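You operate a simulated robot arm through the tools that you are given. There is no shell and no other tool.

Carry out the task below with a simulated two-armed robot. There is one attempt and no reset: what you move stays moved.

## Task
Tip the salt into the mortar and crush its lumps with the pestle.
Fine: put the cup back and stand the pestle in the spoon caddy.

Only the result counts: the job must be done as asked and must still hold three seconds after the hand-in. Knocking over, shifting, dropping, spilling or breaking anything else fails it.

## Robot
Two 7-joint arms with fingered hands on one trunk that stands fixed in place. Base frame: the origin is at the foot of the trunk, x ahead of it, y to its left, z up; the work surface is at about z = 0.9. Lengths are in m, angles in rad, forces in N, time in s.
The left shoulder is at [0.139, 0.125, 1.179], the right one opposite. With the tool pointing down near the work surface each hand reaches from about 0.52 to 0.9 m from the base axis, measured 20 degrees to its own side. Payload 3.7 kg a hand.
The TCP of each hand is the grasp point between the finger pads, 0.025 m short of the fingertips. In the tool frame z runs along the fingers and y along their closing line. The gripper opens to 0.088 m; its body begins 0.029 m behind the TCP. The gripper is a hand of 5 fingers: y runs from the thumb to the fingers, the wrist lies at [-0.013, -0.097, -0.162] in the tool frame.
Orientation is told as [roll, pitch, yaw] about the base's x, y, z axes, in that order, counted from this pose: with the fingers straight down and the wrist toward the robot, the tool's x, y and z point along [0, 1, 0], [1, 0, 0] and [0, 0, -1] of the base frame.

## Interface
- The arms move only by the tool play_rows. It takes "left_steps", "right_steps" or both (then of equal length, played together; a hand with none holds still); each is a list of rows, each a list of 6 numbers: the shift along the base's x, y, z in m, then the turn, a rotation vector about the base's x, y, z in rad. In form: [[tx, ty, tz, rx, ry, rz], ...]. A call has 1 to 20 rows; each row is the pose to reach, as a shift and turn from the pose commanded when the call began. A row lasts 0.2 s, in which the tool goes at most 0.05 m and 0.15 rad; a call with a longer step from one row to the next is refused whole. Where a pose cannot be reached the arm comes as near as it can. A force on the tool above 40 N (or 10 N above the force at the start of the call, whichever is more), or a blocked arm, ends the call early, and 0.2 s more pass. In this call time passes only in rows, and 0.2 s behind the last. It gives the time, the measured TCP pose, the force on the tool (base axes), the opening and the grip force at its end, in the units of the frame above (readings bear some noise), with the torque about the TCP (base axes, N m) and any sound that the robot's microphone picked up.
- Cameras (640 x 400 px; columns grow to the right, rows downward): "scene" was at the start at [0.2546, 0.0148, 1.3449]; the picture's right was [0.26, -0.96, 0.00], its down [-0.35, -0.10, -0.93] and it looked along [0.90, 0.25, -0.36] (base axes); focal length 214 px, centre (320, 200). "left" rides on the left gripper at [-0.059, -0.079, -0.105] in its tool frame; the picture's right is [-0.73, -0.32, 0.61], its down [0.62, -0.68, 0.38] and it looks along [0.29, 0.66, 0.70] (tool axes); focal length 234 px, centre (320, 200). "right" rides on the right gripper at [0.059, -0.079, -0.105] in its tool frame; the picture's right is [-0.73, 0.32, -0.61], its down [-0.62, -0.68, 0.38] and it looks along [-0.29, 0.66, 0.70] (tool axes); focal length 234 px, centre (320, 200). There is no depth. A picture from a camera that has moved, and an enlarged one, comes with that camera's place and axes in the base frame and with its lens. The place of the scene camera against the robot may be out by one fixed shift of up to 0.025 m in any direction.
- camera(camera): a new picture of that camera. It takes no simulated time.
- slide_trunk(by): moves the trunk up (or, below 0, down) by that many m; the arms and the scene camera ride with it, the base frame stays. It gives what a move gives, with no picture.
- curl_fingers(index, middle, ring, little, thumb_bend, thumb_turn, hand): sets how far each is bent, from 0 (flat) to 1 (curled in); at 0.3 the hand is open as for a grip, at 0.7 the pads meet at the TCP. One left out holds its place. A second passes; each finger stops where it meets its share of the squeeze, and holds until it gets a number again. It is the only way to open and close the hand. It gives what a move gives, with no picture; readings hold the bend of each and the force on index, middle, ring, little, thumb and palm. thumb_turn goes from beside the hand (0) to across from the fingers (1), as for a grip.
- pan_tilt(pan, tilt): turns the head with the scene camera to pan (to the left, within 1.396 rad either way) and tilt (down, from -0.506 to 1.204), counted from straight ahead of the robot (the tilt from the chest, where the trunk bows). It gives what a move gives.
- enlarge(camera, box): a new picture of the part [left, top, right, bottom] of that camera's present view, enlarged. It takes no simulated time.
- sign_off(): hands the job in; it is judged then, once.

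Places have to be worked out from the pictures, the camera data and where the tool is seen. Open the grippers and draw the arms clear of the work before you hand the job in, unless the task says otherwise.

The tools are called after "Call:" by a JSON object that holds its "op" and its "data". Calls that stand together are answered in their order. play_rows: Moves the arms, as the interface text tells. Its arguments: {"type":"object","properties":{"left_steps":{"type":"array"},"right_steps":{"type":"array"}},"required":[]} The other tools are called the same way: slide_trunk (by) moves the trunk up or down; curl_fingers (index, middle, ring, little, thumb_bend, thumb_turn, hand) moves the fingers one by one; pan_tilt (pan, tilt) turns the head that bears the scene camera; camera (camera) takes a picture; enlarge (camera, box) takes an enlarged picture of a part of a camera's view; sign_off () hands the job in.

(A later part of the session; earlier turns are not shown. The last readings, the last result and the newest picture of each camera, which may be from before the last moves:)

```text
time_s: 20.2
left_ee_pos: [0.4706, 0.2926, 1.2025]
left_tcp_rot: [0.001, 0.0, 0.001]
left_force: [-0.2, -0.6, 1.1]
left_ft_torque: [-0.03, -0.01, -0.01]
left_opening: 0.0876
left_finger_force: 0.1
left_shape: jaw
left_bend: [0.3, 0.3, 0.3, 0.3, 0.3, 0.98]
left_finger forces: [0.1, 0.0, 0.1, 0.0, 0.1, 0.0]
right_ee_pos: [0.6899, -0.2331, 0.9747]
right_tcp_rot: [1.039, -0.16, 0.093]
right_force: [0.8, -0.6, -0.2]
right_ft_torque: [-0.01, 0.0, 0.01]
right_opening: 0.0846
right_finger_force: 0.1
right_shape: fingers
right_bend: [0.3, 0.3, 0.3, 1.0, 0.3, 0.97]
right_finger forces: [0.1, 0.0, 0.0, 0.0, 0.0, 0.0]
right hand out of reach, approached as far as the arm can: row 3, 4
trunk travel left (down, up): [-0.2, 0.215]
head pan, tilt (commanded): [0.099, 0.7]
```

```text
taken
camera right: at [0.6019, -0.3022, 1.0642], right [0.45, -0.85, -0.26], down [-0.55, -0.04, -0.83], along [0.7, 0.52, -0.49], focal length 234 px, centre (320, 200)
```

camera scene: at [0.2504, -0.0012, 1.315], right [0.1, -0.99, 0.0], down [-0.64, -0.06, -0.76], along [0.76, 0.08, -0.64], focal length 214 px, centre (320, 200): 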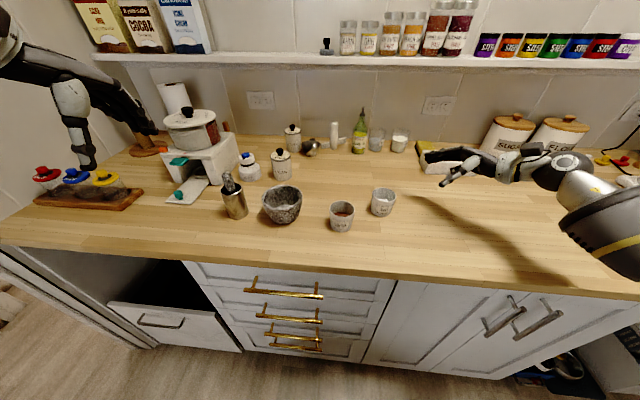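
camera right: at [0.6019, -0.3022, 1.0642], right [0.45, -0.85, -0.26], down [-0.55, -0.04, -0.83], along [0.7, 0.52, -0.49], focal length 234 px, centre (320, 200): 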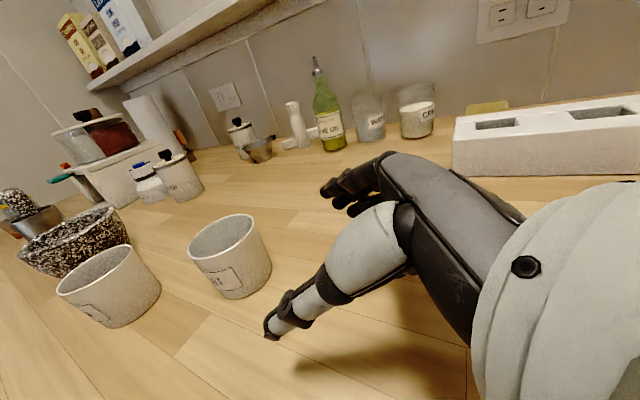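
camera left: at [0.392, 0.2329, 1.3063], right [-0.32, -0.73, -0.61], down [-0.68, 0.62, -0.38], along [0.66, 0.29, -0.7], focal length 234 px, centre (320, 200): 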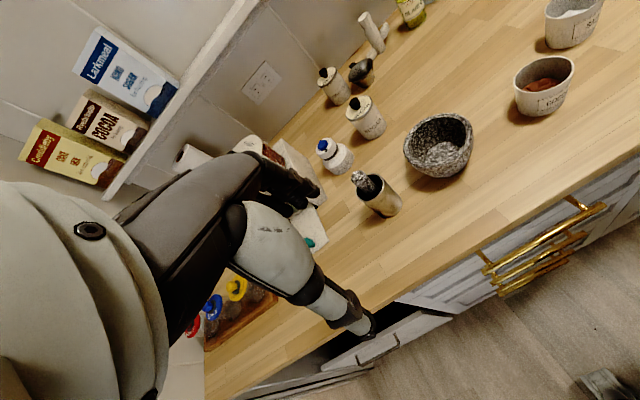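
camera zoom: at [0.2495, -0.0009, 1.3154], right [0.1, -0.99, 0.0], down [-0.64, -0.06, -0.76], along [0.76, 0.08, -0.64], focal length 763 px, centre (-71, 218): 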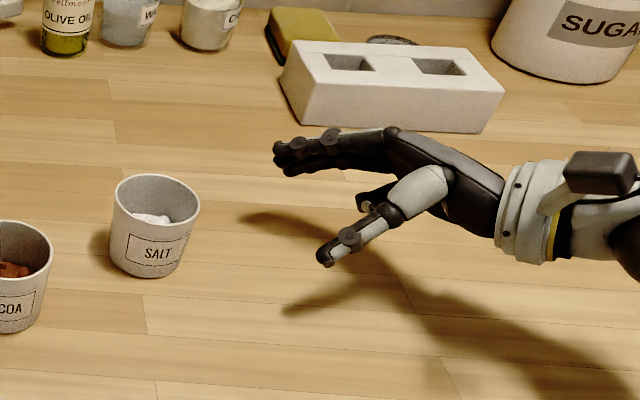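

The arm runs out of reach below z≈0.975 here, so I raise the hand 8 cm and then lower the trunk 10 cm, which brings the hand to grip height with a more comfortable arm posture.

Call:
{"op": "play_rows", "data": {"right_steps": [[0.002, 0, 0.03, 0, 0, 0], [0.003, 0, 0.06, 0, 0, 0], [0.003, 0, 0.085, 0, 0, 0]]}}

Call:
{"op": "slide_trunk", "data": {"by": -0.1}}

Call:
{"op": "camera", "data": {"camera": "scene"}}

Call:
{"op": "camera", "data": {"camera": "right"}}

```text
time_s: 21.0
left_ee_pos: [0.4704, 0.2921, 1.2045]
left_tcp_rot: [-0.002, -0.001, 0.001]
left_force: [-0.3, -0.6, 0.8]
left_ft_torque: [-0.01, -0.01, 0.0]
left_opening: 0.0877
left_finger_force: 0.1
left_shape: jaw
left_bend: [0.3, 0.3, 0.3, 0.3, 0.3, 0.98]
left_finger forces: [0.0, 0.0, 0.0, 0.0, 0.0, 0.0]
right_ee_pos: [0.6947, -0.2348, 1.059]
right_tcp_rot: [1.039, -0.162, 0.094]
right_force: [-0.5, 0.4, 0.6]
right_ft_torque: [-0.01, -0.01, 0.02]
right_opening: 0.0846
right_finger_force: 0.1
right_shape: fingers
right_bend: [0.3, 0.3, 0.3, 1.0, 0.3, 0.97]
right_finger forces: [0.0, 0.0, 0.0, 0.1, 0.0, 0.0]
trunk travel left (down, up): [-0.2, 0.215]
head pan, tilt (commanded): [0.099, 0.7]
```

```text
time_s: 22.3
left_ee_pos: [0.4694, 0.2912, 1.1036]
left_tcp_rot: [0.0, -0.003, -0.001]
left_force: [0.3, 0.3, 0.6]
left_ft_torque: [-0.01, -0.01, 0.01]
left_opening: 0.0875
left_finger_force: 0.1
left_shape: jaw
left_bend: [0.3, 0.3, 0.3, 0.3, 0.3, 0.98]
left_finger forces: [0.0, 0.1, 0.0, 0.0, 0.0, 0.0]
right_ee_pos: [0.694, -0.2353, 0.9614]
right_tcp_rot: [1.04, -0.164, 0.094]
right_force: [-0.3, -0.4, 0.0]
right_ft_torque: [-0.02, 0.01, 0.02]
right_opening: 0.0845
right_finger_force: 0.2
right_shape: fingers
right_bend: [0.3, 0.3, 0.3, 1.0, 0.3, 0.97]
right_finger forces: [0.0, 0.0, 0.0, 0.0, 0.0, 0.0]
trunk travel left (down, up): [-0.1, 0.316]
head pan, tilt (commanded): [0.099, 0.7]
```

```text
taken
camera scene: at [0.3564, -0.0011, 1.2006], right [0.1, -0.99, 0.0], down [-0.64, -0.06, -0.77], along [0.76, 0.08, -0.64], focal length 214 px, centre (320, 200)
```

scene: 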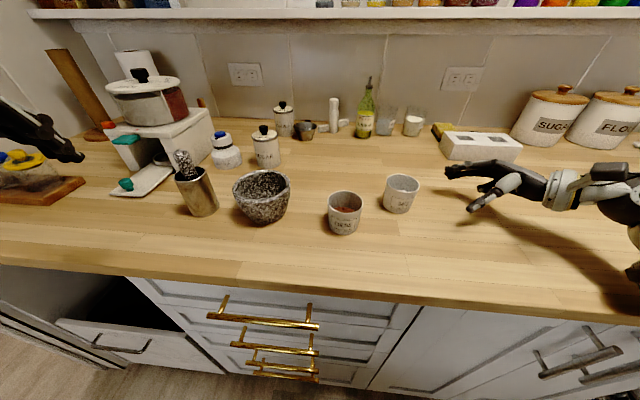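

```text
taken
camera right: at [0.6045, -0.3047, 1.0509], right [0.45, -0.85, -0.26], down [-0.55, -0.04, -0.83], along [0.7, 0.52, -0.49], focal length 234 px, centre (320, 200)
```

right: 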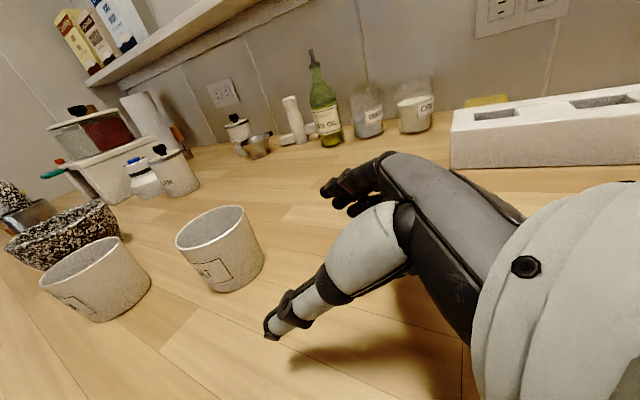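

The hand is now at grip height (z≈0.961) with comfortable posture. I slide 6.5 cm toward the cup and down slightly, then check the alignment.

Call:
{"op": "play_rows", "data": {"right_steps": [[0, 0.02, -0.003, 0, 0, 0], [0, 0.04, -0.006, 0, 0, 0], [0, 0.055, -0.009, 0, 0, 0], [0, 0.065, -0.01, 0, 0, 0]]}}

Call:
{"op": "enlarge", "data": {"camera": "scene", "box": [370, 140, 530, 240]}}

Call:
{"op": "enlarge", "data": {"camera": "right", "box": [160, 140, 420, 350]}}

```text
time_s: 23.3
left_ee_pos: [0.4684, 0.2915, 1.1048]
left_tcp_rot: [0.0, -0.003, 0.0]
left_force: [-0.5, 0.0, 0.3]
left_ft_torque: [0.0, 0.02, 0.0]
left_opening: 0.0875
left_finger_force: 0.0
left_shape: jaw
left_bend: [0.3, 0.3, 0.3, 0.3, 0.3, 0.98]
left_finger forces: [0.1, 0.0, 0.1, 0.1, 0.0, 0.0]
right_ee_pos: [0.6937, -0.1714, 0.9527]
right_tcp_rot: [1.04, -0.167, 0.094]
right_force: [-1.1, -0.6, 0.6]
right_ft_torque: [0.01, 0.03, 0.0]
right_opening: 0.0846
right_finger_force: 0.2
right_shape: fingers
right_bend: [0.3, 0.3, 0.3, 1.0, 0.3, 0.97]
right_finger forces: [0.0, 0.1, 0.1, 0.1, 0.0, 0.0]
trunk travel left (down, up): [-0.1, 0.316]
head pan, tilt (commanded): [0.099, 0.7]
```

```text
4.00 times, centred on (450, 190) of scene
camera zoom: at [0.3558, -0.0012, 1.201], right [0.1, -0.99, 0.0], down [-0.64, -0.06, -0.77], along [0.76, 0.08, -0.64], focal length 858 px, centre (-200, 240)
```

zoom: 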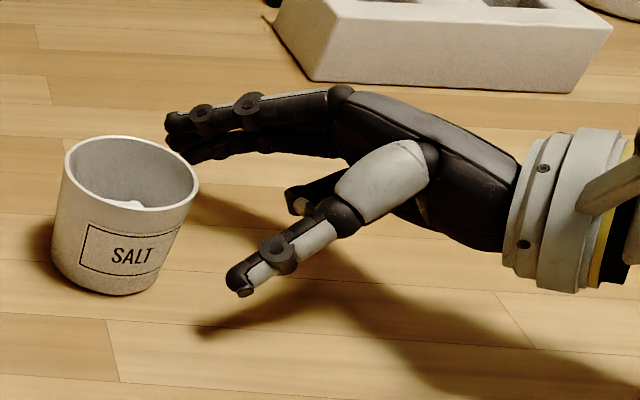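

```text
1.90 times, centred on (290, 245) of right
camera zoom: at [0.6046, -0.2405, 1.0419], right [0.45, -0.85, -0.26], down [-0.55, -0.04, -0.83], along [0.7, 0.52, -0.49], focal length 446 px, centre (377, 114)
```

zoom: 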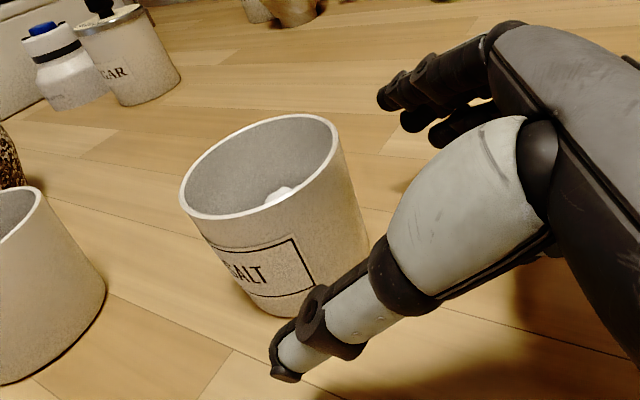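

Cup axis confirmed at (0.692, -0.1155); fingers and thumb straddle it with ~9 mm clearance on each side. I slide the remaining 4 cm so the cup sits between the pads.

Call:
{"op": "play_rows", "data": {"right_steps": [[-0.001, 0.015, -0.002, 0, 0, 0], [-0.001, 0.028, -0.004, 0, 0, 0], [-0.001, 0.036, -0.005, 0, 0, 0], [-0.001, 0.042, -0.005, 0, 0, 0]]}}

Call:
{"op": "enlarge", "data": {"camera": "scene", "box": [350, 140, 510, 240]}}

Call:
{"op": "enlarge", "data": {"camera": "right", "box": [160, 140, 420, 350]}}

```text
time_s: 24.3
left_ee_pos: [0.4643, 0.2914, 1.1075]
left_tcp_rot: [0.0, -0.009, -0.001]
left_force: [-0.2, 0.0, -0.2]
left_ft_torque: [-0.03, -0.01, 0.01]
left_opening: 0.0878
left_finger_force: 0.2
left_shape: jaw
left_bend: [0.3, 0.3, 0.3, 0.3, 0.3, 0.98]
left_finger forces: [0.1, 0.1, 0.1, 0.1, 0.0, 0.0]
right_ee_pos: [0.6887, -0.134, 0.9555]
right_tcp_rot: [1.036, -0.183, 0.087]
right_force: [-0.4, -0.9, 0.2]
right_ft_torque: [-0.02, 0.0, -0.02]
right_opening: 0.0846
right_finger_force: 0.0
right_shape: fingers
right_bend: [0.3, 0.3, 0.3, 1.0, 0.3, 0.97]
right_finger forces: [0.1, 0.1, 0.0, 0.0, 0.0, 0.1]
trunk travel left (down, up): [-0.1, 0.316]
head pan, tilt (commanded): [0.099, 0.7]
```

```text
4.00 times, centred on (430, 190) of scene
camera zoom: at [0.3493, -0.0018, 1.2034], right [0.1, -0.99, 0.0], down [-0.64, -0.06, -0.77], along [0.77, 0.08, -0.64], focal length 858 px, centre (-120, 240)
```

zoom: 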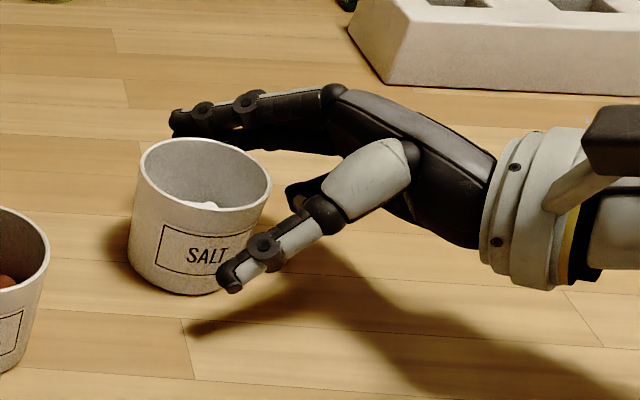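

```text
1.90 times, centred on (290, 245) of right
camera zoom: at [0.5982, -0.2015, 1.0436], right [0.45, -0.86, -0.25], down [-0.54, -0.04, -0.84], along [0.71, 0.51, -0.48], focal length 446 px, centre (377, 114)
```

zoom: 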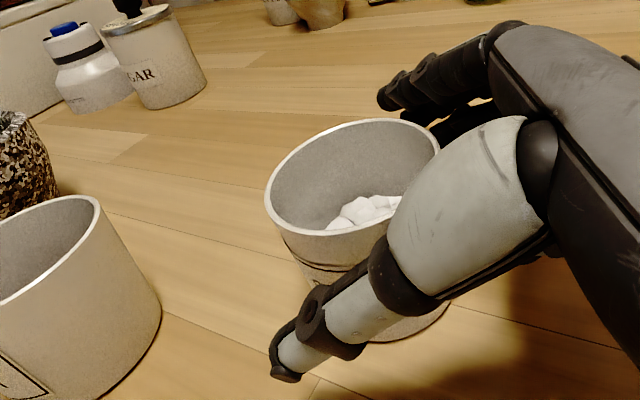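

The trunk readings shifted slightly, as if some part of the right arm presses on something. I look at the whole scene, turning the head to the right to see the forearm and elbow.

Call:
{"op": "camera", "data": {"camera": "scene"}}

Call:
{"op": "pan_tilt", "data": {"pan": -0.7, "tilt": 0.8}}

Call:
{"op": "camera", "data": {"camera": "scene"}}

```text
taken
camera scene: at [0.3493, -0.0018, 1.2034], right [0.1, -0.99, 0.0], down [-0.64, -0.06, -0.77], along [0.77, 0.08, -0.64], focal length 214 px, centre (320, 200)
```

scene: 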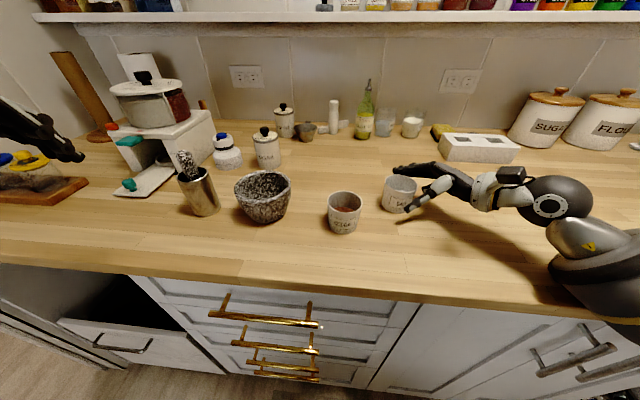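

```text
time_s: 25.4
left_ee_pos: [0.4638, 0.2918, 1.107]
left_tcp_rot: [0.0, -0.008, -0.001]
left_force: [-1.2, -0.2, -0.5]
left_ft_torque: [0.01, 0.01, -0.02]
left_opening: 0.0875
left_finger_force: 0.2
left_shape: jaw
left_bend: [0.3, 0.3, 0.3, 0.3, 0.3, 0.98]
left_finger forces: [0.0, 0.0, 0.0, 0.1, 0.0, 0.1]
right_ee_pos: [0.6889, -0.1327, 0.9559]
right_tcp_rot: [1.035, -0.181, 0.085]
right_force: [-0.3, 0.1, 0.4]
right_ft_torque: [0.01, 0.03, 0.02]
right_opening: 0.0847
right_finger_force: 0.1
right_shape: fingers
right_bend: [0.3, 0.3, 0.3, 1.0, 0.3, 0.97]
right_finger forces: [0.0, 0.0, 0.0, 0.0, 0.0, 0.1]
trunk travel left (down, up): [-0.1, 0.316]
head pan, tilt (commanded): [-0.7, 0.799]
```

```text
taken
camera scene: at [0.3325, -0.0592, 1.2004], right [-0.59, -0.81, 0.0], down [-0.53, 0.39, -0.75], along [0.61, -0.44, -0.66], focal length 214 px, centre (320, 200)
```

scene: 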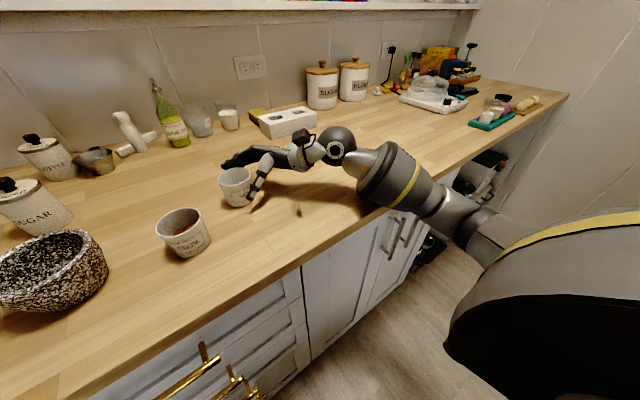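

The forearm is resting on the counter's front edge because lowering the trunk dropped the elbow. I raise the trunk by 5 cm again (fingers slide straight up around the free cup) and then lower only the hand.

Call:
{"op": "slide_trunk", "data": {"by": 0.05}}

Call:
{"op": "camera", "data": {"camera": "scene"}}

Call:
{"op": "camera", "data": {"camera": "right"}}

```text
time_s: 26.4
left_ee_pos: [0.472, 0.2917, 1.1512]
left_tcp_rot: [0.001, 0.005, 0.001]
left_force: [-1.0, 0.2, -0.5]
left_ft_torque: [0.02, 0.02, 0.0]
left_opening: 0.0879
left_finger_force: 0.1
left_shape: jaw
left_bend: [0.3, 0.3, 0.3, 0.3, 0.3, 0.98]
left_finger forces: [0.0, 0.1, 0.0, 0.0, 0.0, 0.0]
right_ee_pos: [0.6935, -0.1278, 0.9923]
right_tcp_rot: [1.04, -0.158, 0.094]
right_force: [-0.2, -0.4, -0.3]
right_ft_torque: [-0.02, 0.01, 0.02]
right_opening: 0.0846
right_finger_force: 0.2
right_shape: fingers
right_bend: [0.3, 0.3, 0.3, 1.0, 0.3, 0.97]
right_finger forces: [0.0, 0.1, 0.0, 0.1, 0.0, 0.0]
trunk travel left (down, up): [-0.15, 0.265]
head pan, tilt (commanded): [-0.7, 0.799]
```

```text
taken
camera scene: at [0.2829, -0.0617, 1.2505], right [-0.64, -0.77, 0.0], down [-0.55, 0.46, -0.7], along [0.53, -0.45, -0.72], focal length 214 px, centre (320, 200)
```

scene: 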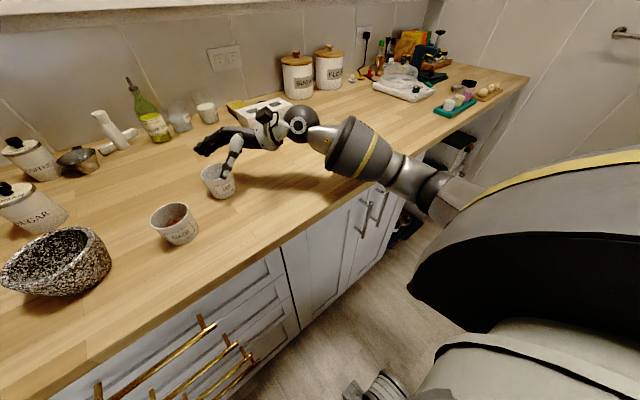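

```text
taken
camera right: at [0.6059, -0.1975, 1.0817], right [0.45, -0.85, -0.26], down [-0.56, -0.04, -0.83], along [0.7, 0.52, -0.49], focal length 234 px, centre (320, 200)
```

right: 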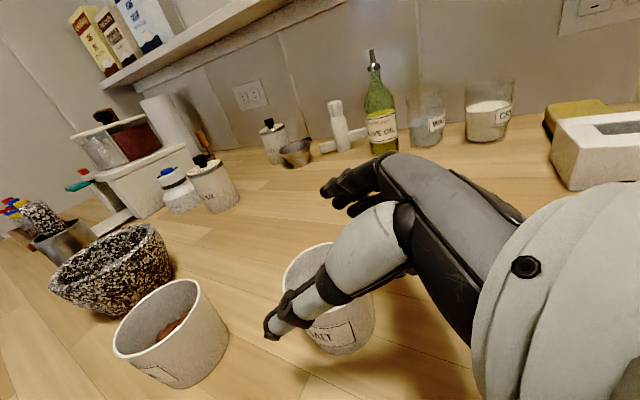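

The forearm now clears the counter edge more. I lower only the hand by 4.5 cm around the cup and check that nothing else moves.

Call:
{"op": "play_rows", "data": {"right_steps": [[0, 0, -0.015, 0, 0, 0], [0, 0, -0.03, 0, 0, 0], [0, 0, -0.04, 0, 0, 0], [0, 0, -0.048, 0, 0, 0]]}}

Call:
{"op": "camera", "data": {"camera": "scene"}}

Call:
{"op": "enlarge", "data": {"camera": "right", "box": [160, 140, 420, 350]}}

```text
time_s: 27.4
left_ee_pos: [0.4709, 0.2923, 1.1525]
left_tcp_rot: [0.0, 0.0, 0.001]
left_force: [0.3, -0.4, -0.1]
left_ft_torque: [-0.01, -0.03, 0.0]
left_opening: 0.0874
left_finger_force: 0.1
left_shape: jaw
left_bend: [0.3, 0.3, 0.3, 0.3, 0.3, 0.98]
left_finger forces: [0.0, 0.1, 0.1, 0.1, 0.1, 0.2]
right_ee_pos: [0.6939, -0.128, 0.948]
right_tcp_rot: [1.041, -0.161, 0.093]
right_force: [-0.7, 1.1, 0.3]
right_ft_torque: [0.0, 0.0, 0.0]
right_opening: 0.0847
right_finger_force: 0.1
right_shape: fingers
right_bend: [0.3, 0.3, 0.3, 1.0, 0.3, 0.97]
right_finger forces: [0.0, 0.1, 0.1, 0.1, 0.1, 0.0]
trunk travel left (down, up): [-0.15, 0.265]
head pan, tilt (commanded): [-0.7, 0.799]
```

```text
taken
camera scene: at [0.2817, -0.0616, 1.2511], right [-0.64, -0.77, 0.0], down [-0.55, 0.46, -0.7], along [0.53, -0.45, -0.72], focal length 214 px, centre (320, 200)
```

scene: 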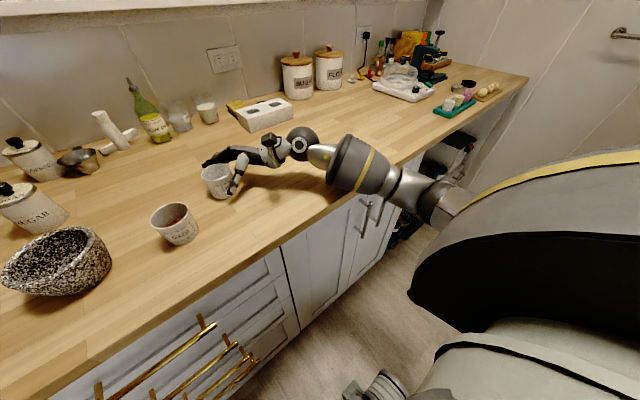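

```text
1.90 times, centred on (290, 245) of right
camera zoom: at [0.6055, -0.1979, 1.0373], right [0.45, -0.85, -0.26], down [-0.55, -0.04, -0.83], along [0.7, 0.52, -0.49], focal length 446 px, centre (377, 114)
```

zoom: 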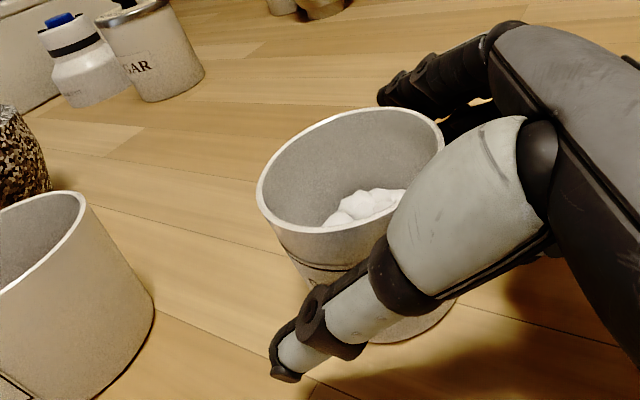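

All steady now: TCP at (0.694, -0.128, 0.948) with the cup unmoved between the pads. I nudge 4 mm closer and start closing thumb, index, middle and ring gently.

Call:
{"op": "play_rows", "data": {"right_steps": [[-0.001, 0.004, -0.001, 0, 0, 0]]}}

Call:
{"op": "curl_fingers", "data": {"hand": "right", "index": 0.4, "middle": 0.4, "ring": 0.4, "thumb_bend": 0.4}}

Call:
{"op": "enlarge", "data": {"camera": "right", "box": [160, 140, 420, 350]}}

Call:
{"op": "enlarge", "data": {"camera": "scene", "box": [170, 120, 330, 220]}}

```text
time_s: 27.8
left_ee_pos: [0.4702, 0.2914, 1.1519]
left_tcp_rot: [-0.002, 0.001, 0.0]
left_force: [-0.6, 0.1, -0.8]
left_ft_torque: [-0.01, -0.02, 0.03]
left_opening: 0.0874
left_finger_force: 0.0
left_shape: jaw
left_bend: [0.3, 0.3, 0.3, 0.3, 0.3, 0.98]
left_finger forces: [0.0, 0.1, 0.0, 0.0, 0.1, 0.0]
right_ee_pos: [0.6932, -0.1241, 0.9464]
right_tcp_rot: [1.041, -0.162, 0.093]
right_force: [-0.2, 0.4, -0.4]
right_ft_torque: [0.04, -0.01, 0.01]
right_opening: 0.0847
right_finger_force: 0.0
right_shape: fingers
right_bend: [0.3, 0.3, 0.3, 1.0, 0.3, 0.97]
right_finger forces: [0.2, 0.0, 0.0, 0.0, 0.0, 0.0]
trunk travel left (down, up): [-0.15, 0.265]
head pan, tilt (commanded): [-0.7, 0.799]
```

```text
time_s: 28.8
left_ee_pos: [0.4704, 0.2915, 1.1522]
left_tcp_rot: [0.0, -0.001, -0.001]
left_force: [-0.7, -0.3, 0.1]
left_ft_torque: [0.01, -0.02, 0.02]
left_opening: 0.0875
left_finger_force: 0.1
left_shape: jaw
left_bend: [0.3, 0.3, 0.3, 0.3, 0.3, 0.98]
left_finger forces: [0.0, 0.0, 0.1, 0.0, 0.0, 0.0]
right_ee_pos: [0.6931, -0.1249, 0.9458]
right_tcp_rot: [1.041, -0.163, 0.093]
right_force: [0.2, 0.0, 0.5]
right_ft_torque: [-0.02, 0.01, 0.04]
right_opening: 0.0643
right_finger_force: 0.3
right_shape: fingers
right_bend: [0.4, 0.4, 0.4, 1.0, 0.4, 0.99]
right_finger forces: [0.3, 0.0, 0.0, 0.1, 0.2, 0.0]
trunk travel left (down, up): [-0.15, 0.265]
head pan, tilt (commanded): [-0.7, 0.799]
```

```text
1.90 times, centred on (290, 245) of right
camera zoom: at [0.6045, -0.194, 1.0357], right [0.45, -0.85, -0.26], down [-0.55, -0.04, -0.83], along [0.7, 0.52, -0.49], focal length 446 px, centre (377, 114)
```

zoom: 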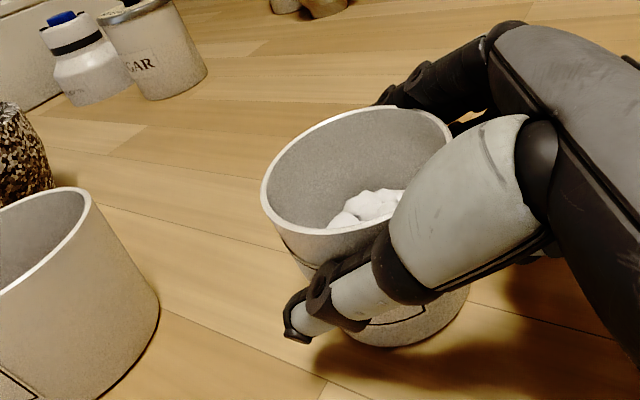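

```text
4.00 times, centred on (250, 170) of scene
camera zoom: at [0.2817, -0.0616, 1.2511], right [-0.64, -0.77, 0.0], down [-0.55, 0.46, -0.7], along [0.53, -0.45, -0.72], focal length 858 px, centre (600, 320)
```

zoom: 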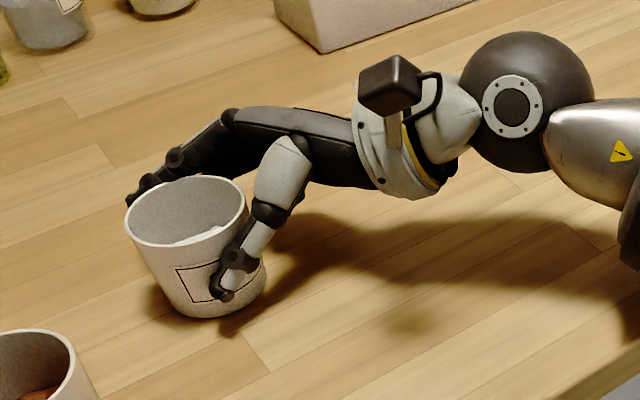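

Thumb and index are just about touching the cup (opening 0.064). I close further for a firm grip.

Call:
{"op": "curl_fingers", "data": {"hand": "right", "index": 0.5, "middle": 0.52, "ring": 0.54, "thumb_bend": 0.5}}

Call:
{"op": "enlarge", "data": {"camera": "right", "box": [160, 140, 420, 350]}}

Call:
{"op": "enlarge", "data": {"camera": "scene", "box": [170, 120, 330, 220]}}

```text
time_s: 29.8
left_ee_pos: [0.4713, 0.2914, 1.1523]
left_tcp_rot: [0.001, 0.001, 0.0]
left_force: [-0.1, 0.4, -0.1]
left_ft_torque: [0.01, 0.0, 0.01]
left_opening: 0.0875
left_finger_force: 0.1
left_shape: jaw
left_bend: [0.3, 0.3, 0.3, 0.3, 0.3, 0.98]
left_finger forces: [0.1, 0.1, 0.0, 0.0, 0.0, 0.0]
right_ee_pos: [0.6936, -0.1254, 0.9456]
right_tcp_rot: [1.04, -0.163, 0.093]
right_force: [0.9, 0.1, 0.0]
right_ft_torque: [-0.03, 0.0, -0.05]
right_opening: 0.0583
right_finger_force: 7.6
right_shape: fingers
right_bend: [0.44, 0.49, 0.52, 1.0, 0.42, 0.99]
right_finger forces: [4.8, 2.0, 0.8, 0.0, 7.2, 0.1]
trunk travel left (down, up): [-0.15, 0.265]
head pan, tilt (commanded): [-0.7, 0.799]
```

```text
1.90 times, centred on (290, 245) of right
camera zoom: at [0.6045, -0.1941, 1.0357], right [0.45, -0.85, -0.26], down [-0.55, -0.04, -0.83], along [0.7, 0.52, -0.49], focal length 446 px, centre (377, 114)
```

zoom: 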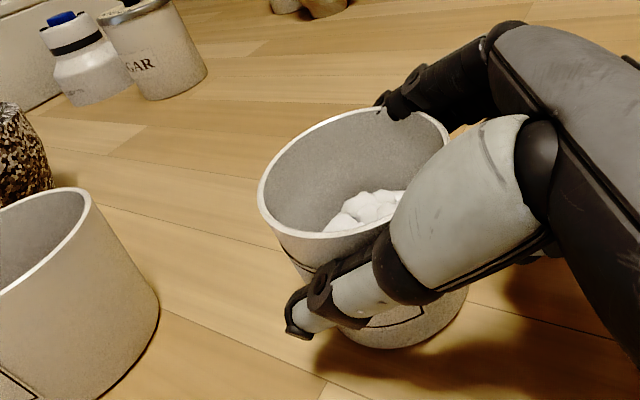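

```text
4.00 times, centred on (250, 170) of scene
camera zoom: at [0.2816, -0.0616, 1.2511], right [-0.64, -0.77, 0.0], down [-0.55, 0.46, -0.7], along [0.53, -0.45, -0.72], focal length 858 px, centre (600, 320)
```

zoom: 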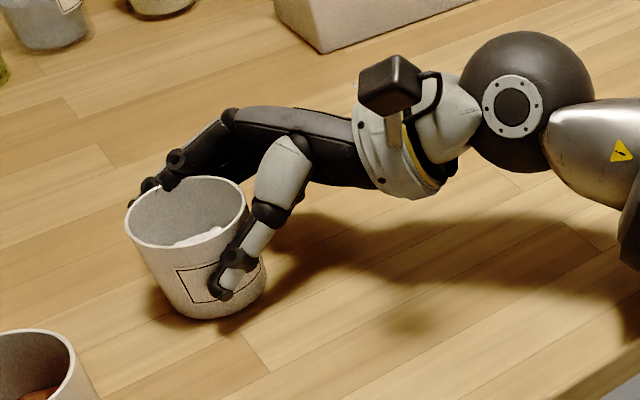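

The cup is held with about 7.5 N without having moved. I tighten the grip a bit more before lifting.

Call:
{"op": "curl_fingers", "data": {"hand": "right", "index": 0.6, "middle": 0.65, "ring": 0.7, "thumb_bend": 0.6}}

Call:
{"op": "enlarge", "data": {"camera": "right", "box": [160, 140, 420, 350]}}

```text
time_s: 30.8
left_ee_pos: [0.471, 0.2922, 1.1543]
left_tcp_rot: [0.0, 0.001, 0.0]
left_force: [0.4, -0.4, 0.7]
left_ft_torque: [0.01, 0.02, 0.02]
left_opening: 0.0876
left_finger_force: 0.1
left_shape: jaw
left_bend: [0.3, 0.3, 0.3, 0.3, 0.3, 0.98]
left_finger forces: [0.0, 0.0, 0.0, 0.0, 0.0, 0.1]
right_ee_pos: [0.693, -0.1237, 0.9464]
right_tcp_rot: [1.037, -0.161, 0.092]
right_force: [0.6, -0.2, 2.7]
right_ft_torque: [0.05, -0.12, -0.02]
right_opening: 0.0563
right_finger_force: 17.6
right_shape: fingers
right_bend: [0.51, 0.57, 0.6, 1.0, 0.41, 0.99]
right_finger forces: [6.0, 6.0, 5.9, 0.0, 17.8, 0.0]
trunk travel left (down, up): [-0.15, 0.265]
head pan, tilt (commanded): [-0.7, 0.799]
```

```text
1.90 times, centred on (290, 245) of right
camera zoom: at [0.6044, -0.1941, 1.036], right [0.45, -0.85, -0.26], down [-0.55, -0.04, -0.83], along [0.7, 0.52, -0.49], focal length 446 px, centre (377, 114)
```

zoom: 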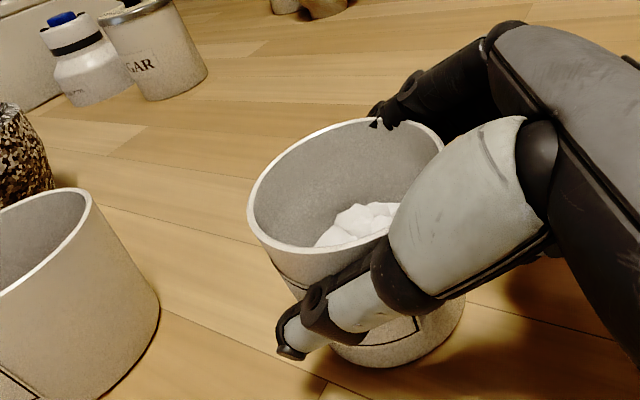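

Each finger now presses 6 N and the thumb 18 N; the cup shifted a few mm toward the thumb but is upright. I lift it straight up slowly.

Call:
{"op": "play_rows", "data": {"right_steps": [[0, 0, 0.006, 0, 0, 0], [0, 0, 0.015, 0, 0, 0], [0, 0, 0.03, 0, 0, 0], [0, 0, 0.05, 0, 0, 0]]}}

Call:
{"op": "enlarge", "data": {"camera": "right", "box": [160, 140, 420, 350]}}

Call:
{"op": "enlarge", "data": {"camera": "scene", "box": [150, 90, 330, 210]}}

```text
time_s: 31.8
left_ee_pos: [0.4704, 0.2919, 1.1526]
left_tcp_rot: [0.001, 0.0, 0.001]
left_force: [0.6, -0.5, 0.4]
left_ft_torque: [0.0, -0.01, -0.03]
left_opening: 0.0876
left_finger_force: 0.1
left_shape: jaw
left_bend: [0.3, 0.3, 0.3, 0.3, 0.3, 0.98]
left_finger forces: [0.0, 0.0, 0.1, 0.0, 0.1, 0.1]
right_ee_pos: [0.6909, -0.1245, 0.9968]
right_tcp_rot: [1.039, -0.16, 0.092]
right_force: [-0.4, -0.5, -1.5]
right_ft_torque: [-0.01, -0.03, 0.0]
right_opening: 0.0565
right_finger_force: 18.0
right_shape: fingers
right_bend: [0.51, 0.57, 0.61, 1.0, 0.41, 0.99]
right_finger forces: [6.2, 5.7, 5.5, 0.1, 18.1, 0.0]
trunk travel left (down, up): [-0.15, 0.265]
head pan, tilt (commanded): [-0.7, 0.799]
```

```text
1.90 times, centred on (290, 245) of right
camera zoom: at [0.6029, -0.194, 1.0872], right [0.45, -0.85, -0.26], down [-0.55, -0.04, -0.83], along [0.7, 0.52, -0.49], focal length 446 px, centre (377, 114)
```

zoom: 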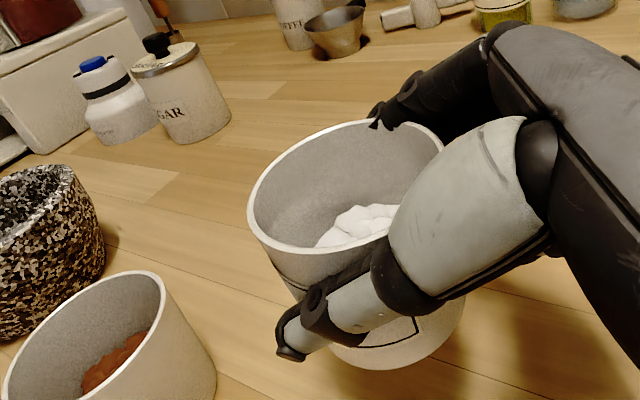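

```text
3.33 times, centred on (240, 150) of scene
camera zoom: at [0.2815, -0.0615, 1.2512], right [-0.64, -0.77, 0.0], down [-0.55, 0.46, -0.7], along [0.53, -0.45, -0.72], focal length 715 px, centre (587, 367)
```

zoom: 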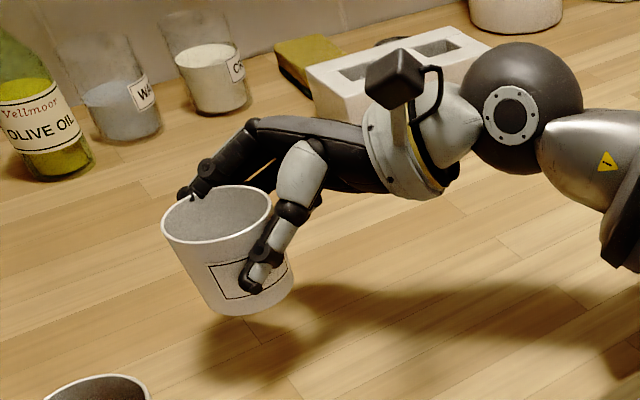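

The cup (about 1.5 N) is firmly held. I raise the trunk back by 5 cm and point the head back at the work area, which also lifts the cup to about z 1.05.

Call:
{"op": "slide_trunk", "data": {"by": 0.05}}

Call:
{"op": "pan_tilt", "data": {"pan": 0.1, "tilt": 0.8}}

Call:
{"op": "camera", "data": {"camera": "scene"}}

Call:
{"op": "camera", "data": {"camera": "left"}}

```text
time_s: 32.7
left_ee_pos: [0.4726, 0.2908, 1.2021]
left_tcp_rot: [-0.001, 0.002, -0.001]
left_force: [0.3, -0.8, 0.3]
left_ft_torque: [0.0, 0.05, 0.02]
left_opening: 0.0877
left_finger_force: 0.2
left_shape: jaw
left_bend: [0.3, 0.3, 0.3, 0.3, 0.3, 0.98]
left_finger forces: [0.0, 0.0, 0.0, 0.1, 0.1, 0.0]
right_ee_pos: [0.6938, -0.125, 1.0447]
right_tcp_rot: [1.036, -0.159, 0.092]
right_force: [0.9, 0.2, -1.4]
right_ft_torque: [0.0, 0.03, 0.04]
right_opening: 0.0567
right_finger_force: 17.6
right_shape: fingers
right_bend: [0.51, 0.57, 0.61, 1.0, 0.41, 0.99]
right_finger forces: [6.2, 5.8, 5.5, 0.0, 17.9, 0.0]
trunk travel left (down, up): [-0.2, 0.215]
head pan, tilt (commanded): [-0.7, 0.799]
```

```text
time_s: 33.8
left_ee_pos: [0.4708, 0.2919, 1.2033]
left_tcp_rot: [-0.001, 0.001, -0.001]
left_force: [-0.2, -1.1, -0.7]
left_ft_torque: [-0.04, 0.03, -0.01]
left_opening: 0.0878
left_finger_force: 0.0
left_shape: jaw
left_bend: [0.3, 0.3, 0.3, 0.3, 0.3, 0.98]
left_finger forces: [0.0, 0.1, 0.0, 0.1, 0.1, 0.0]
right_ee_pos: [0.6927, -0.1241, 1.0457]
right_tcp_rot: [1.04, -0.162, 0.093]
right_force: [-0.1, -0.5, -0.6]
right_ft_torque: [-0.01, 0.0, -0.02]
right_opening: 0.0567
right_finger_force: 17.9
right_shape: fingers
right_bend: [0.51, 0.57, 0.61, 1.0, 0.41, 0.99]
right_finger forces: [6.2, 5.8, 5.5, 0.0, 17.9, 0.0]
trunk travel left (down, up): [-0.2, 0.215]
head pan, tilt (commanded): [0.099, 0.799]
```

```text
taken
camera scene: at [0.2453, -0.0017, 1.3071], right [0.1, -1.0, 0.0], down [-0.71, -0.07, -0.7], along [0.69, 0.07, -0.72], focal length 214 px, centre (320, 200)
```

scene: 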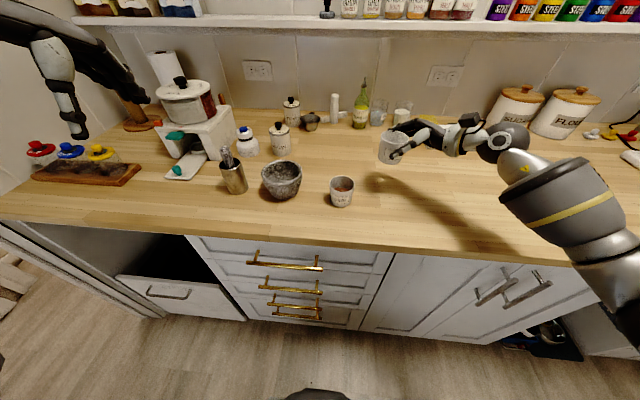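

```text
taken
camera left: at [0.3911, 0.2329, 1.3068], right [-0.32, -0.73, -0.61], down [-0.68, 0.62, -0.38], along [0.66, 0.29, -0.7], focal length 234 px, centre (320, 200)
```

left: 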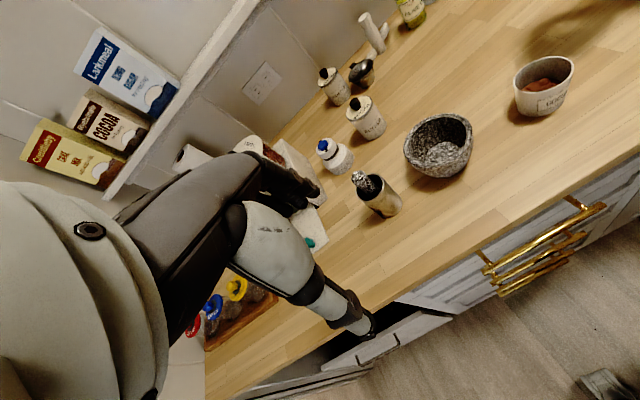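

I carry the cup over to just before the mortar at z≈1.08, with only a slight 28° pre-tilt.

Call:
{"op": "play_rows", "data": {"right_steps": [[0, 0.0, 0.03, 0, 0, 0], [-0.005, 0.032, 0.034, -0.061, -0.035, 0], [-0.01, 0.064, 0.034, -0.121, -0.07, 0], [-0.015, 0.096, 0.034, -0.182, -0.105, 0], [-0.02, 0.128, 0.034, -0.242, -0.14, 0], [-0.025, 0.16, 0.034, -0.303, -0.175, 0], [-0.03, 0.192, 0.034, -0.364, -0.21, 0], [-0.033, 0.2245, 0.034, -0.43, -0.25, 0]]}}

Call:
{"op": "camera", "data": {"camera": "scene"}}

Call:
{"op": "camera", "data": {"camera": "left"}}

Call:
{"op": "camera", "data": {"camera": "right"}}

```text
time_s: 35.6
left_ee_pos: [0.4713, 0.2921, 1.2033]
left_tcp_rot: [-0.001, 0.001, 0.0]
left_force: [-0.3, 0.0, 0.1]
left_ft_torque: [-0.01, 0.0, 0.01]
left_opening: 0.0875
left_finger_force: 0.1
left_shape: jaw
left_bend: [0.3, 0.3, 0.3, 0.3, 0.3, 0.98]
left_finger forces: [0.1, 0.0, 0.1, 0.0, 0.1, 0.0]
right_ee_pos: [0.658, 0.1002, 1.0772]
right_tcp_rot: [0.56, -0.348, 0.217]
right_force: [0.2, 0.2, -1.5]
right_ft_torque: [-0.01, -0.05, 0.03]
right_opening: 0.0564
right_finger_force: 17.4
right_shape: fingers
right_bend: [0.52, 0.57, 0.61, 1.0, 0.41, 0.98]
right_finger forces: [6.1, 5.6, 5.3, 0.1, 17.9, 0.0]
trunk travel left (down, up): [-0.2, 0.215]
head pan, tilt (commanded): [0.099, 0.799]
```

```text
taken
camera scene: at [0.2453, -0.001, 1.307], right [0.1, -0.99, 0.0], down [-0.71, -0.07, -0.7], along [0.69, 0.07, -0.72], focal length 214 px, centre (320, 200)
```

scene: 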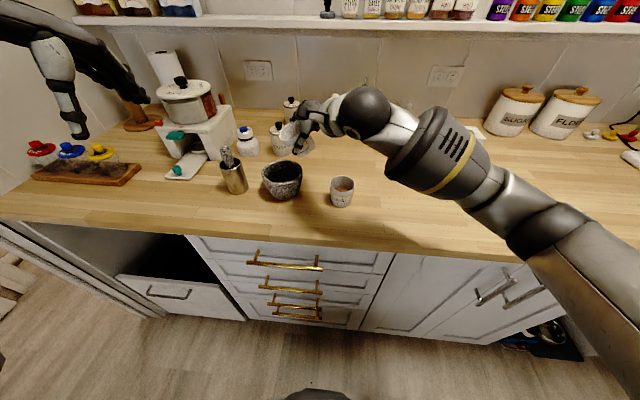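

```text
taken
camera left: at [0.3911, 0.2335, 1.3067], right [-0.32, -0.73, -0.61], down [-0.68, 0.62, -0.38], along [0.66, 0.29, -0.7], focal length 234 px, centre (320, 200)
```

left: 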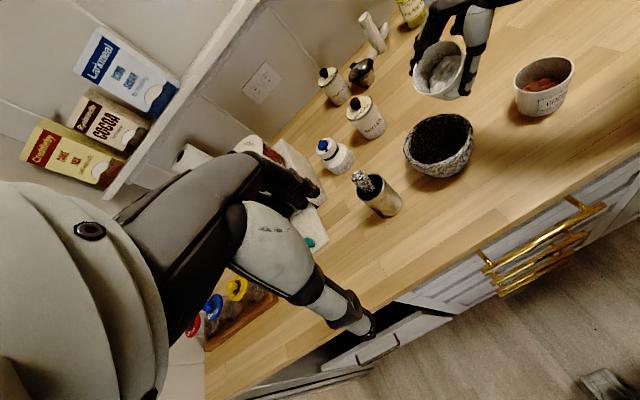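

```text
taken
camera right: at [0.5473, 0.0687, 1.1619], right [0.45, -0.86, 0.23], down [-0.34, -0.41, -0.85], along [0.82, 0.31, -0.48], focal length 234 px, centre (320, 200)
```

right: 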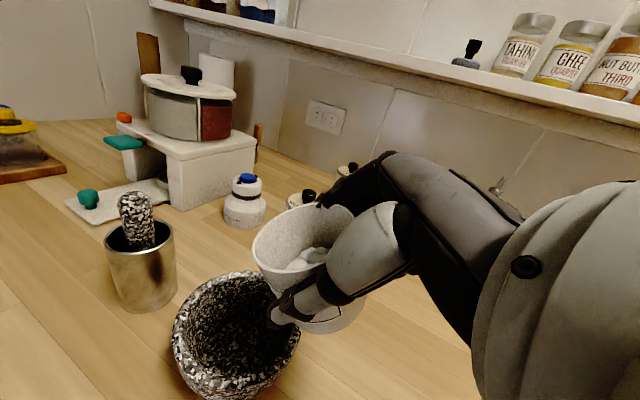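

The left camera shows the salt (with lumps) in the cup, right beside the mortar. I lower slightly and tilt slowly, tracking so that the pouring lip stays over the mortar's centre, up to about 86° first.

Call:
{"op": "play_rows", "data": {"right_steps": [[0.003, 0.0025, -0.015, -0.089, -0.0515, 0], [0.0035, 0.004, -0.03, -0.176, -0.1015, 0], [0.004, 0.005, -0.035, -0.262, -0.1515, 0], [0.004, 0.0056, -0.035, -0.349, -0.2015, 0], [0.0025, 0.0085, -0.035, -0.4356, -0.2515, 0], [0.001, 0.0115, -0.035, -0.522, -0.3015, 0], [-0.001, 0.0147, -0.035, -0.609, -0.3515, 0], [-0.003, 0.0185, -0.035, -0.695, -0.4015, 0], [-0.005, 0.022, -0.035, -0.782, -0.4515, 0], [-0.0074, 0.026, -0.035, -0.8686, -0.5015, 0]]}}

Call:
{"op": "camera", "data": {"camera": "left"}}

Call:
{"op": "camera", "data": {"camera": "right"}}

Call:
{"op": "enlarge", "data": {"camera": "left", "box": [370, 40, 550, 200]}}

```text
time_s: 37.8
left_ee_pos: [0.4703, 0.2914, 1.2034]
left_tcp_rot: [-0.001, 0.002, 0.0]
left_force: [1.0, 0.9, 0.1]
left_ft_torque: [-0.02, -0.04, 0.04]
left_opening: 0.0878
left_finger_force: 0.1
left_shape: jaw
left_bend: [0.3, 0.3, 0.3, 0.3, 0.3, 0.98]
left_finger forces: [0.0, 0.1, 0.1, 0.1, 0.1, 0.0]
right_ee_pos: [0.6543, 0.1254, 1.0436]
right_tcp_rot: [-0.53, -0.435, 0.671]
right_force: [0.4, 0.3, -2.0]
right_ft_torque: [0.04, -0.02, 0.01]
right_opening: 0.0566
right_finger_force: 17.1
right_shape: fingers
right_bend: [0.52, 0.57, 0.61, 1.0, 0.41, 0.98]
right_finger forces: [6.1, 5.4, 5.0, 0.0, 17.8, 0.0]
trunk travel left (down, up): [-0.2, 0.215]
head pan, tilt (commanded): [0.099, 0.799]
```

```text
taken
camera left: at [0.391, 0.2333, 1.3068], right [-0.32, -0.73, -0.61], down [-0.68, 0.62, -0.38], along [0.66, 0.29, -0.7], focal length 234 px, centre (320, 200)
```

left: 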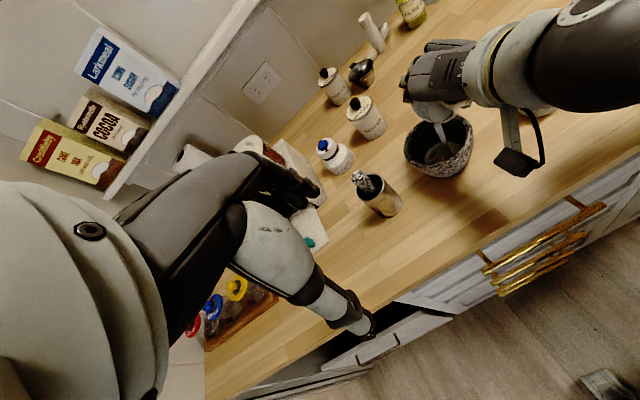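

```text
taken
camera right: at [0.5121, 0.146, 1.0656], right [0.13, -0.3, 0.94], down [-0.02, -0.95, -0.3], along [0.99, 0.02, -0.13], focal length 234 px, centre (320, 200)
```

right: 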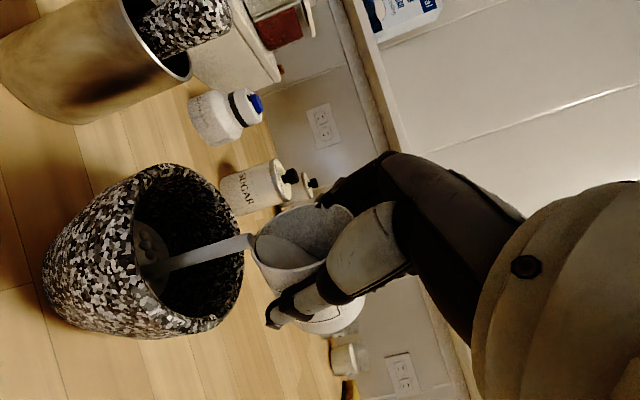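

```text
2.50 times, centred on (460, 120) of left
camera zoom: at [0.391, 0.2333, 1.3068], right [-0.32, -0.73, -0.61], down [-0.68, 0.62, -0.38], along [0.66, 0.29, -0.7], focal length 585 px, centre (-30, 400)
```

zoom: 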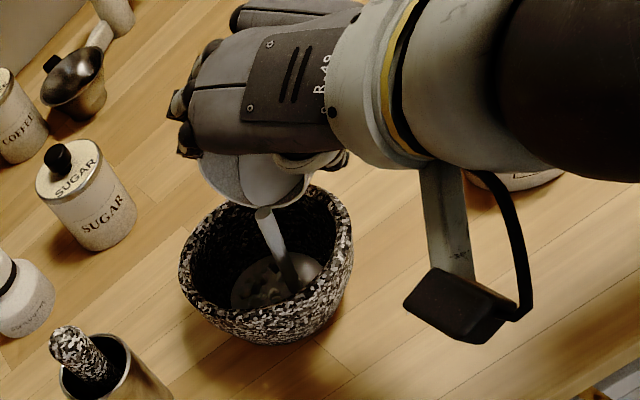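

Salt is streaming cleanly from the lip into the mortar, with a lumpy heap forming at the bottom. I keep tilting to about 126° with the lip tracked over the mortar and hold there to let it all run out.

Call:
{"op": "play_rows", "data": {"right_steps": [[-0.0026, 0.004, 0, -0.0866, -0.05, 0], [-0.0046, 0.008, 0, -0.173, -0.1, 0], [-0.007, 0.012, 0, -0.26, -0.15, 0], [-0.01, 0.0175, 0, -0.346, -0.2, 0], [-0.0136, 0.024, 0, -0.433, -0.25, 0], [-0.0166, 0.029, 0, -0.52, -0.3, 0], [-0.0196, 0.034, 0, -0.606, -0.35, 0], [-0.0196, 0.034, 0, -0.606, -0.35, 0], [-0.0196, 0.034, 0, -0.606, -0.35, 0], [-0.0196, 0.034, 0, -0.606, -0.35, 0], [-0.0196, 0.034, 0, -0.606, -0.35, 0], [-0.0196, 0.034, 0, -0.606, -0.35, 0], [-0.0196, 0.034, 0, -0.606, -0.35, 0]]}}

Call:
{"op": "enlarge", "data": {"camera": "left", "box": [370, 40, 550, 200]}}

Call:
{"op": "camera", "data": {"camera": "right"}}

Call:
{"op": "camera", "data": {"camera": "scene"}}

```text
time_s: 40.6
left_ee_pos: [0.4707, 0.292, 1.2031]
left_tcp_rot: [0.0, 0.002, -0.001]
left_force: [0.8, 0.2, -1.0]
left_ft_torque: [-0.01, 0.01, -0.02]
left_opening: 0.0876
left_finger_force: 0.1
left_shape: jaw
left_bend: [0.3, 0.3, 0.3, 0.3, 0.3, 0.98]
left_finger forces: [0.0, 0.0, 0.1, 0.0, 0.0, 0.0]
right_ee_pos: [0.6315, 0.1583, 1.0451]
right_tcp_rot: [-1.244, -0.24, 0.918]
right_force: [0.6, 0.6, -1.8]
right_ft_torque: [0.03, 0.04, -0.01]
right_opening: 0.0565
right_finger_force: 16.9
right_shape: fingers
right_bend: [0.52, 0.57, 0.61, 1.0, 0.41, 0.98]
right_finger forces: [6.2, 5.5, 5.1, 0.0, 17.6, 0.1]
trunk travel left (down, up): [-0.2, 0.215]
head pan, tilt (commanded): [0.099, 0.799]
```

```text
2.50 times, centred on (460, 120) of left
camera zoom: at [0.3911, 0.233, 1.3068], right [-0.32, -0.73, -0.61], down [-0.68, 0.62, -0.38], along [0.66, 0.29, -0.7], focal length 585 px, centre (-30, 400)
```

zoom: 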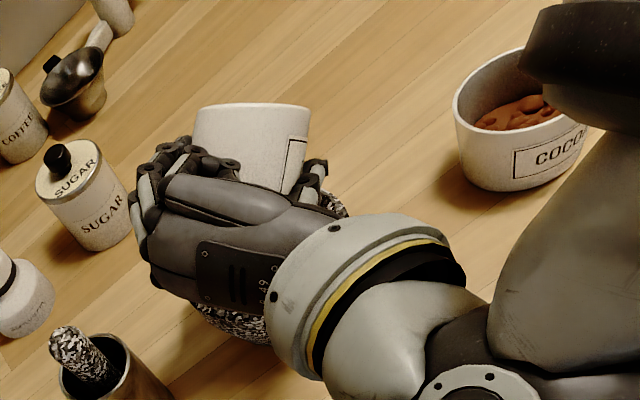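

```text
taken
camera right: at [0.4943, 0.1744, 1.0044], right [-0.21, 0.29, 0.93], down [-0.02, -0.96, 0.29], along [0.98, 0.04, 0.21], focal length 234 px, centre (320, 200)
```

right: 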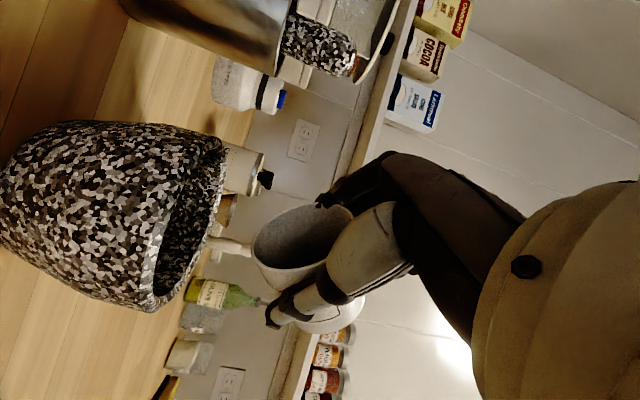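

```text
taken
camera scene: at [0.2453, -0.0016, 1.3071], right [0.1, -0.99, 0.0], down [-0.71, -0.07, -0.7], along [0.69, 0.07, -0.72], focal length 214 px, centre (320, 200)
```

scene: 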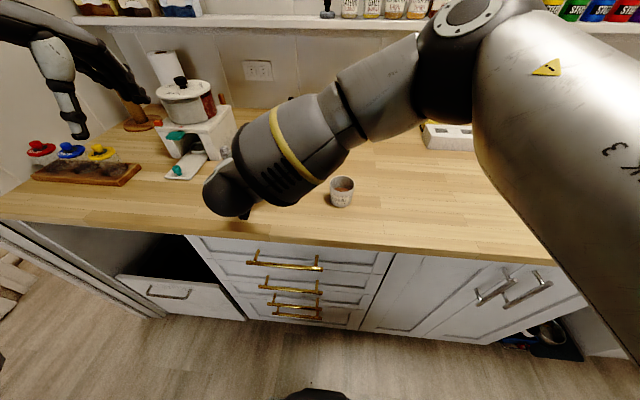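

The stream has stopped and the cup interior looks empty. I zoom in to confirm before turning back.

Call:
{"op": "enlarge", "data": {"camera": "right", "box": [200, 170, 380, 350]}}

```text
2.22 times, centred on (290, 260) of right
camera zoom: at [0.4943, 0.1744, 1.0044], right [-0.21, 0.29, 0.93], down [-0.02, -0.96, 0.29], along [0.98, 0.04, 0.21], focal length 520 px, centre (387, 67)
```

zoom: 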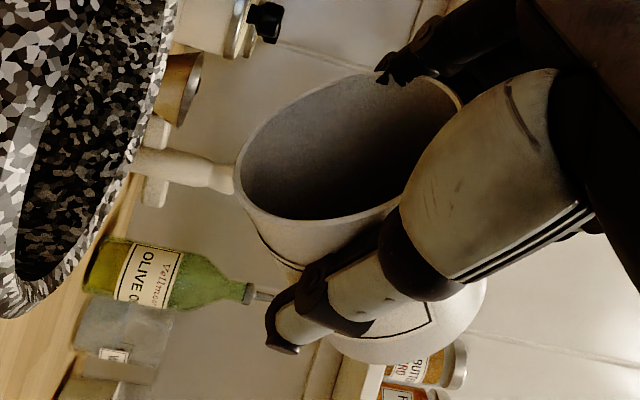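

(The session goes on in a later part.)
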